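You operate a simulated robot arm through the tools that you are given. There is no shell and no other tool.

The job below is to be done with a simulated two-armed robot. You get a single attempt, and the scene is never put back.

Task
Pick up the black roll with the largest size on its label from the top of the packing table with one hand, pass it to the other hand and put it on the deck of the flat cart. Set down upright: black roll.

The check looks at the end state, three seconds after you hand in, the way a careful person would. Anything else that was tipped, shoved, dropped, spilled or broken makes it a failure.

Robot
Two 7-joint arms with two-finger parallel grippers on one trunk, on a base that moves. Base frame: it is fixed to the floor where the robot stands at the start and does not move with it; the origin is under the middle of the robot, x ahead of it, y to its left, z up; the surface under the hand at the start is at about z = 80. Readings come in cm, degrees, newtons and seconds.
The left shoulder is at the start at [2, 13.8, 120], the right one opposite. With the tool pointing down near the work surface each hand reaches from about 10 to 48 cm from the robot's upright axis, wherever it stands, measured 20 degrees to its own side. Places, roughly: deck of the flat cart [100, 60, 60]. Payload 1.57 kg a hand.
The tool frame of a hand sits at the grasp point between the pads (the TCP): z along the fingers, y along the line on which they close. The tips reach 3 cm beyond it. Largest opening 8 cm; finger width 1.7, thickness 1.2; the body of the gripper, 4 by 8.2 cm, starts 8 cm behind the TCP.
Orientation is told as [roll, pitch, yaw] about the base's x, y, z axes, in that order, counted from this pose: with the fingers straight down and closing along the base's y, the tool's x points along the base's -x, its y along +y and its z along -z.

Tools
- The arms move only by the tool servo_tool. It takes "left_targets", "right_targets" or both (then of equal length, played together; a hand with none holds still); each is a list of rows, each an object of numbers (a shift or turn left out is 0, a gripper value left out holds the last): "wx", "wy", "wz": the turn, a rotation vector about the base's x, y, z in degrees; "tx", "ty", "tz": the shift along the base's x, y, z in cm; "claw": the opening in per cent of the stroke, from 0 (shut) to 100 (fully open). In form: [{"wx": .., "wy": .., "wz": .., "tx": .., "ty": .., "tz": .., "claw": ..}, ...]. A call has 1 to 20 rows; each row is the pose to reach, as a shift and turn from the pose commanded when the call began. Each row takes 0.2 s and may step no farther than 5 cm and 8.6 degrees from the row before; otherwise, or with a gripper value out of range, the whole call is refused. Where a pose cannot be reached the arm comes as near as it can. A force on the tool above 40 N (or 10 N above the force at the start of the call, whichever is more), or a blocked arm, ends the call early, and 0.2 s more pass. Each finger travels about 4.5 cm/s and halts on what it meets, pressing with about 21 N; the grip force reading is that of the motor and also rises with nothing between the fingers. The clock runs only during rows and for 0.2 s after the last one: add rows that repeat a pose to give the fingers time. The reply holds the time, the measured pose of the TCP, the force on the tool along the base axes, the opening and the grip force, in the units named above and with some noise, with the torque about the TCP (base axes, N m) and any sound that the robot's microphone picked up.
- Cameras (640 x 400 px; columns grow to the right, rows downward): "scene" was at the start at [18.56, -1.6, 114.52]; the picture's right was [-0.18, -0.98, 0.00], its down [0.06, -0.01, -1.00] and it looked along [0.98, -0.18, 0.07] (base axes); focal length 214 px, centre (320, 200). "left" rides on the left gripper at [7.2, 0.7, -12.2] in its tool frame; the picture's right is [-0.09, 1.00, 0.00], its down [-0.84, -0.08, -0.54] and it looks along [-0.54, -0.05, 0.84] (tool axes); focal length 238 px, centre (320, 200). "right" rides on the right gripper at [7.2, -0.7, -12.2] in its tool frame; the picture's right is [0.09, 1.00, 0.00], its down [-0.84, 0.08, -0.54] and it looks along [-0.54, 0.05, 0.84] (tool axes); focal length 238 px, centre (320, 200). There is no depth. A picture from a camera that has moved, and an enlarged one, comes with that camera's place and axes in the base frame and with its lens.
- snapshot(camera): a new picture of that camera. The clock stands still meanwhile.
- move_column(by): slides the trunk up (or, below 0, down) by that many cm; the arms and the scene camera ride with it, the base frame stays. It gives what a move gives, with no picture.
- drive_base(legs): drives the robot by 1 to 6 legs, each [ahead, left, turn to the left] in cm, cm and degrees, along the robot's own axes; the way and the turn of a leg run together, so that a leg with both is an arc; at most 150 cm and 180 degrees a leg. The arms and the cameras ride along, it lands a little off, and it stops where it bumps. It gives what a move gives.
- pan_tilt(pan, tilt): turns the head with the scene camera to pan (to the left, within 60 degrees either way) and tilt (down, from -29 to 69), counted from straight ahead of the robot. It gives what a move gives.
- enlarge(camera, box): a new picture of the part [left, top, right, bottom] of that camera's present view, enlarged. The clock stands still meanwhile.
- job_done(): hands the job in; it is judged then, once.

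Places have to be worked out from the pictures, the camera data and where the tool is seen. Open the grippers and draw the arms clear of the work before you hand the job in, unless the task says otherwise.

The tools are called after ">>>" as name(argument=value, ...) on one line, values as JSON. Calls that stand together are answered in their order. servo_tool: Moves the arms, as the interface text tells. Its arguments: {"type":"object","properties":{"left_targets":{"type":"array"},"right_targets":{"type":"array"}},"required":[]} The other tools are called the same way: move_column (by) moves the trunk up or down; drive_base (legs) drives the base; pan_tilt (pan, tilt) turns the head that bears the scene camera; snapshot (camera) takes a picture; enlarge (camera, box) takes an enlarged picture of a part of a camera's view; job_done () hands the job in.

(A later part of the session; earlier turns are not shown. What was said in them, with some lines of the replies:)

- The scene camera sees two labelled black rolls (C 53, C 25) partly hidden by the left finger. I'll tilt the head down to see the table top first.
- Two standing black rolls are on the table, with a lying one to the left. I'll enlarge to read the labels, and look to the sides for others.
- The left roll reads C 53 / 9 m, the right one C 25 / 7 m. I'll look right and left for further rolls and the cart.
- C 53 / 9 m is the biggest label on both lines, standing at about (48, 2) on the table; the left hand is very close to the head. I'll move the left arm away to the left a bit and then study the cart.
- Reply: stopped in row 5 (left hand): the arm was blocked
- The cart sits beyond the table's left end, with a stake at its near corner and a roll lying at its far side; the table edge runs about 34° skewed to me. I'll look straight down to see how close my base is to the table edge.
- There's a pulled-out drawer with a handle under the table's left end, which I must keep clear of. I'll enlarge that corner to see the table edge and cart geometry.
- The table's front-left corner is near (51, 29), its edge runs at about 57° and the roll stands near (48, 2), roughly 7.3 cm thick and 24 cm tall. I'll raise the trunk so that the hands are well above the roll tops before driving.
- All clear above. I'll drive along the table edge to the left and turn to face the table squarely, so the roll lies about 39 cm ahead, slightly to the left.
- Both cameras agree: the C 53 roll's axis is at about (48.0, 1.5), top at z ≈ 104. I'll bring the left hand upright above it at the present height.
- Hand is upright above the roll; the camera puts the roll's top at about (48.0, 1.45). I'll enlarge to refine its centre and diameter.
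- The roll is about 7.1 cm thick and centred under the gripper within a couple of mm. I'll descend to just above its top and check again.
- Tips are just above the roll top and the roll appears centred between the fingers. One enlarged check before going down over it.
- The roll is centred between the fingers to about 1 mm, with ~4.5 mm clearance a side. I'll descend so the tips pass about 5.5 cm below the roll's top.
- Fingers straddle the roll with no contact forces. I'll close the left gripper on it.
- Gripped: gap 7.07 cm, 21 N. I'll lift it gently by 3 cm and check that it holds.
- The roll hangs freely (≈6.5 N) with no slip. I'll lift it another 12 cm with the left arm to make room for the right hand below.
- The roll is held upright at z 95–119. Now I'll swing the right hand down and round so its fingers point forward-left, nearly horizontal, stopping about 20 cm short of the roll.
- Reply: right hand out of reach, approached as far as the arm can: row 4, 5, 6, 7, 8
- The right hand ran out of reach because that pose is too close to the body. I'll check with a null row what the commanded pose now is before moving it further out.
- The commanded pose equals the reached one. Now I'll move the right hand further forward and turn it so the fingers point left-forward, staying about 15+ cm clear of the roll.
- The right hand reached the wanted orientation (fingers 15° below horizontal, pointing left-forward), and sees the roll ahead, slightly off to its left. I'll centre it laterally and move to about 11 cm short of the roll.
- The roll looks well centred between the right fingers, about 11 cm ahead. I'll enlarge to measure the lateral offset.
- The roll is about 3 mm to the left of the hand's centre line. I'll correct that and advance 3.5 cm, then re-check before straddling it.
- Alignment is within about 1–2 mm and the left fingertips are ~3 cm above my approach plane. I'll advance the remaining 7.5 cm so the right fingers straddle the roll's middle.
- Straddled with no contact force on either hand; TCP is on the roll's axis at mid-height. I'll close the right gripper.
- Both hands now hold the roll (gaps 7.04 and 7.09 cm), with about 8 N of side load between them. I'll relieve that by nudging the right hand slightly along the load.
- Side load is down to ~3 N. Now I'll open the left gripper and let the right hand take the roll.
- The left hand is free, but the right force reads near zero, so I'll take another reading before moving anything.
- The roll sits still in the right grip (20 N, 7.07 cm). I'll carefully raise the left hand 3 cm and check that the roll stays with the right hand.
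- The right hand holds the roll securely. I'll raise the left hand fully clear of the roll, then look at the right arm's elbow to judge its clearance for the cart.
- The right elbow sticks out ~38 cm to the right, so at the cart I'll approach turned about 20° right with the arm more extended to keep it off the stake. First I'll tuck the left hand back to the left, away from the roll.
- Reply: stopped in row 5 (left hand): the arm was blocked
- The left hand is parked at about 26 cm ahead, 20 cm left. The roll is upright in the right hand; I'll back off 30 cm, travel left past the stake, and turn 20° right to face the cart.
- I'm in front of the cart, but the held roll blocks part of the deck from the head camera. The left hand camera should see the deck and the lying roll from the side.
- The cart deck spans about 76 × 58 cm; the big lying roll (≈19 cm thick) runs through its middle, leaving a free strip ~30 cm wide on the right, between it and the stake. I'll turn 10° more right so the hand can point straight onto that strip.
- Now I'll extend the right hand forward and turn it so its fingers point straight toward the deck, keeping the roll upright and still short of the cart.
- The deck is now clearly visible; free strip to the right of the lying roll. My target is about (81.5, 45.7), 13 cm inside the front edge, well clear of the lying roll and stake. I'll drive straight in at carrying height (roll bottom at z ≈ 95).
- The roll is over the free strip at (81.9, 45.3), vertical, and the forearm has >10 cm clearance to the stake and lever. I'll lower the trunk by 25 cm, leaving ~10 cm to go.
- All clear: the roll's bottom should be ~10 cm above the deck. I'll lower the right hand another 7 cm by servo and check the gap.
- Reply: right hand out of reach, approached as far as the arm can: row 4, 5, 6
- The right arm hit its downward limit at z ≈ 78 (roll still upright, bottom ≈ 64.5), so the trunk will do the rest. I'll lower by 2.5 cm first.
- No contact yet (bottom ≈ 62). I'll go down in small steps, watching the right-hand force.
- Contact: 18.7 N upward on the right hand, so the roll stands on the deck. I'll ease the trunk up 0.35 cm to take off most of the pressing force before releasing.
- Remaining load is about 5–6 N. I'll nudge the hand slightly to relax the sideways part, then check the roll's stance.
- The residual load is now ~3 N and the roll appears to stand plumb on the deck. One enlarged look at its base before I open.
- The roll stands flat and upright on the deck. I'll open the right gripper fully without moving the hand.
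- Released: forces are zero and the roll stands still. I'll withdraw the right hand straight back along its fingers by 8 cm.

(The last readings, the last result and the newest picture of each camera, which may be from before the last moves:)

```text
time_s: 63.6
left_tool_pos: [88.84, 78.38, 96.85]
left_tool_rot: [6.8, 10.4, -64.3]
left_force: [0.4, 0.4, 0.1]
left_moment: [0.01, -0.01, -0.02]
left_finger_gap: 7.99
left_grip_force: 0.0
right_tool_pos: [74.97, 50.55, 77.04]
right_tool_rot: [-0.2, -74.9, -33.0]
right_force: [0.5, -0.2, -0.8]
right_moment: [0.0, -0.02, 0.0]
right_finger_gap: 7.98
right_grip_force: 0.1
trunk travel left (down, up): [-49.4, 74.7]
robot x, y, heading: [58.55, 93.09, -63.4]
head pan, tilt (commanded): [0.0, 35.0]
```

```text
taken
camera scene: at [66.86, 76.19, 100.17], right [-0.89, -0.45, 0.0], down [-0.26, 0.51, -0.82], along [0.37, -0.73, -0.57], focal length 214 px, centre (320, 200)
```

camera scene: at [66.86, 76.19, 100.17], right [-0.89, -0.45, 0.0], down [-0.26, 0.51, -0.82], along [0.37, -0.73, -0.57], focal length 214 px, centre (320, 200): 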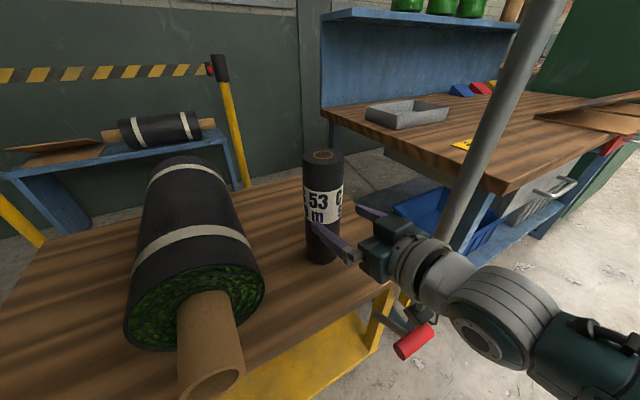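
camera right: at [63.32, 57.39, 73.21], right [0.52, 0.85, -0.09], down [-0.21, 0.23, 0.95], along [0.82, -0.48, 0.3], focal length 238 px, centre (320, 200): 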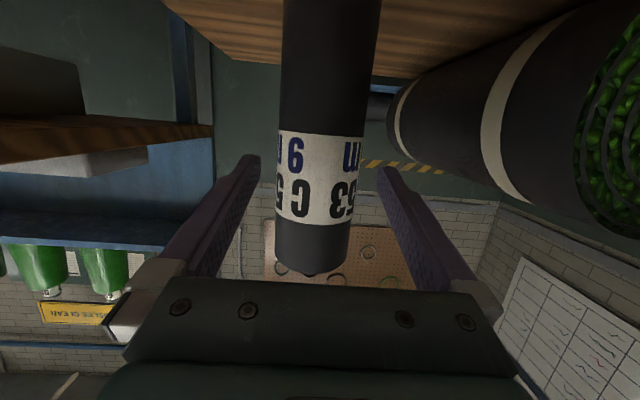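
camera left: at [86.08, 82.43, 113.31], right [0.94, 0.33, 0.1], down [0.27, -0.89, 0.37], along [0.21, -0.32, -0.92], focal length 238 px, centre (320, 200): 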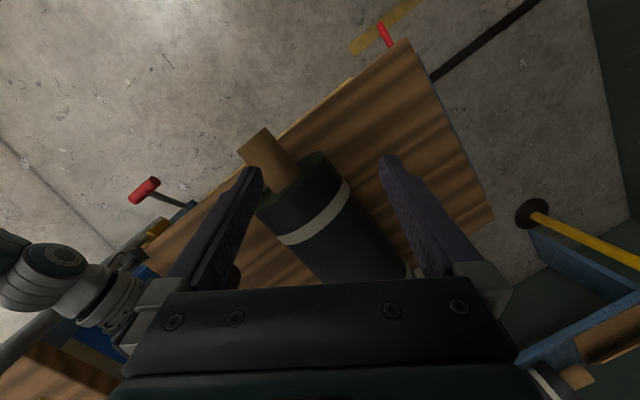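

The roll stands upright on the deck and the right fingers are clear of it. I'll drive back 20 cm straight away from the cart along the finger direction.

>>> drive_base(legs=[[-17.3, -10, 0]])

>>> snapshot(camera="scene")

```text
time_s: 65.2
left_tool_pos: [72.1, 89.55, 96.72]
left_tool_rot: [6.7, 10.4, -64.5]
left_force: [0.0, -0.5, -0.2]
left_moment: [-0.01, -0.01, -0.01]
left_finger_gap: 7.97
left_grip_force: 0.0
right_tool_pos: [58.17, 61.55, 77.03]
right_tool_rot: [0.0, -75.0, -33.2]
right_force: [-0.8, 0.2, -0.3]
right_moment: [0.02, 0.0, -0.02]
right_finger_gap: 8.0
right_grip_force: 0.0
trunk travel left (down, up): [-49.4, 74.7]
robot x, y, heading: [41.97, 104.31, -63.3]
head pan, tilt (commanded): [0.0, 35.0]
```

```text
taken
camera scene: at [49.98, 87.36, 100.16], right [-0.89, -0.45, 0.0], down [-0.26, 0.51, -0.82], along [0.37, -0.73, -0.57], focal length 214 px, centre (320, 200)
```

scene: 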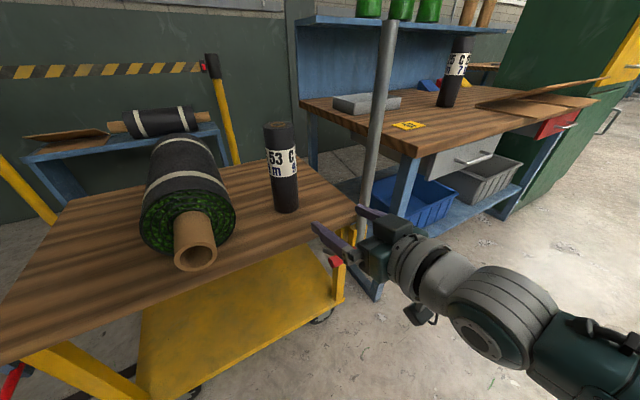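

The roll stands upright on the deck and nothing else is disturbed. I'll back off a bit further so both arms are well clear, then take a last look.

>>> drive_base(legs=[[-10, -6, 0]])

>>> pan_tilt(pan=0, tilt=25)

>>> snapshot(camera="scene")

>>> enlarge(camera="scene", box=[180, 100, 400, 280])

```text
time_s: 66.4
left_tool_pos: [62.22, 95.77, 96.87]
left_tool_rot: [6.7, 10.4, -64.6]
left_force: [-0.4, -0.2, -0.4]
left_moment: [0.0, -0.01, -0.02]
left_finger_gap: 7.99
left_grip_force: 0.0
right_tool_pos: [48.27, 68.02, 77.08]
right_tool_rot: [-0.2, -75.0, -33.4]
right_force: [0.3, -0.5, 0.2]
right_moment: [-0.02, 0.01, 0.01]
right_finger_gap: 8.01
right_grip_force: 0.1
trunk travel left (down, up): [-49.4, 74.7]
robot x, y, heading: [31.72, 111.22, -63.3]
head pan, tilt (commanded): [0.0, 35.0]
```

```text
time_s: 67.2
left_tool_pos: [62.16, 95.79, 96.89]
left_tool_rot: [6.7, 10.4, -64.5]
left_force: [0.4, -0.8, 0.4]
left_moment: [-0.02, 0.0, 0.0]
left_finger_gap: 8.0
left_grip_force: 0.1
right_tool_pos: [48.28, 67.95, 77.04]
right_tool_rot: [0.0, -75.0, -33.4]
right_force: [0.2, 0.2, 0.4]
right_moment: [-0.01, -0.01, 0.02]
right_finger_gap: 7.98
right_grip_force: 0.0
trunk travel left (down, up): [-49.4, 74.7]
robot x, y, heading: [31.95, 110.58, -63.4]
head pan, tilt (commanded): [0.0, 25.0]
```

```text
taken
camera scene: at [40.39, 93.33, 101.74], right [-0.9, -0.45, 0.0], down [-0.19, 0.38, -0.91], along [0.4, -0.81, -0.42], focal length 214 px, centre (320, 200)
```

scene: 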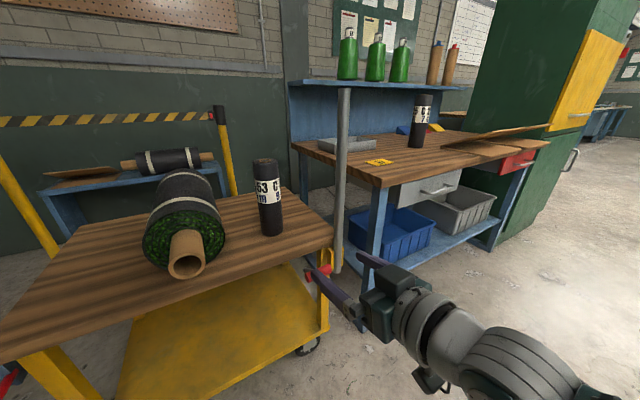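

```text
2.22 times, centred on (290, 190) of scene
camera zoom: at [40.39, 93.33, 101.74], right [-0.9, -0.45, 0.0], down [-0.19, 0.38, -0.91], along [0.4, -0.81, -0.42], focal length 477 px, centre (387, 222)
```

zoom: 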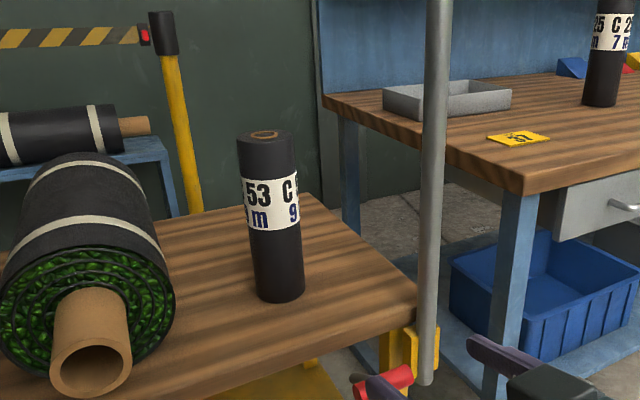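

The C 53 / 9 m roll is standing upright and alone on the cart deck. The table, stake, lying roll and C 25 roll look untouched, both grippers are open and both arms are clear. I'm handing the job in.

>>> job_done()

```text
The job is handed in.
```

The black roll labelled C 53 / 9 m is standing upright on the deck of the flat cart, about 13 cm in from the front edge. I handed the job in after the last pictures showed it steady.

- **Which roll:** Two black rolls stood on the packing table, C 53 / 9 m and C 25 / 7 m. I took the C 53, which is larger on both lines of the label.
- **Hand-over:** The left hand lifted it off the table, the right hand took it in mid-air, and the right hand set it on the deck. It slid a little in the grip when it touched down but stayed plumb.
- **Surroundings:** In the final pictures the C 25 roll, the lying roll on the cart, the stake and the items on the table looked undisturbed.
- **End state:** Both grippers are open and the robot is backed well away from the cart.
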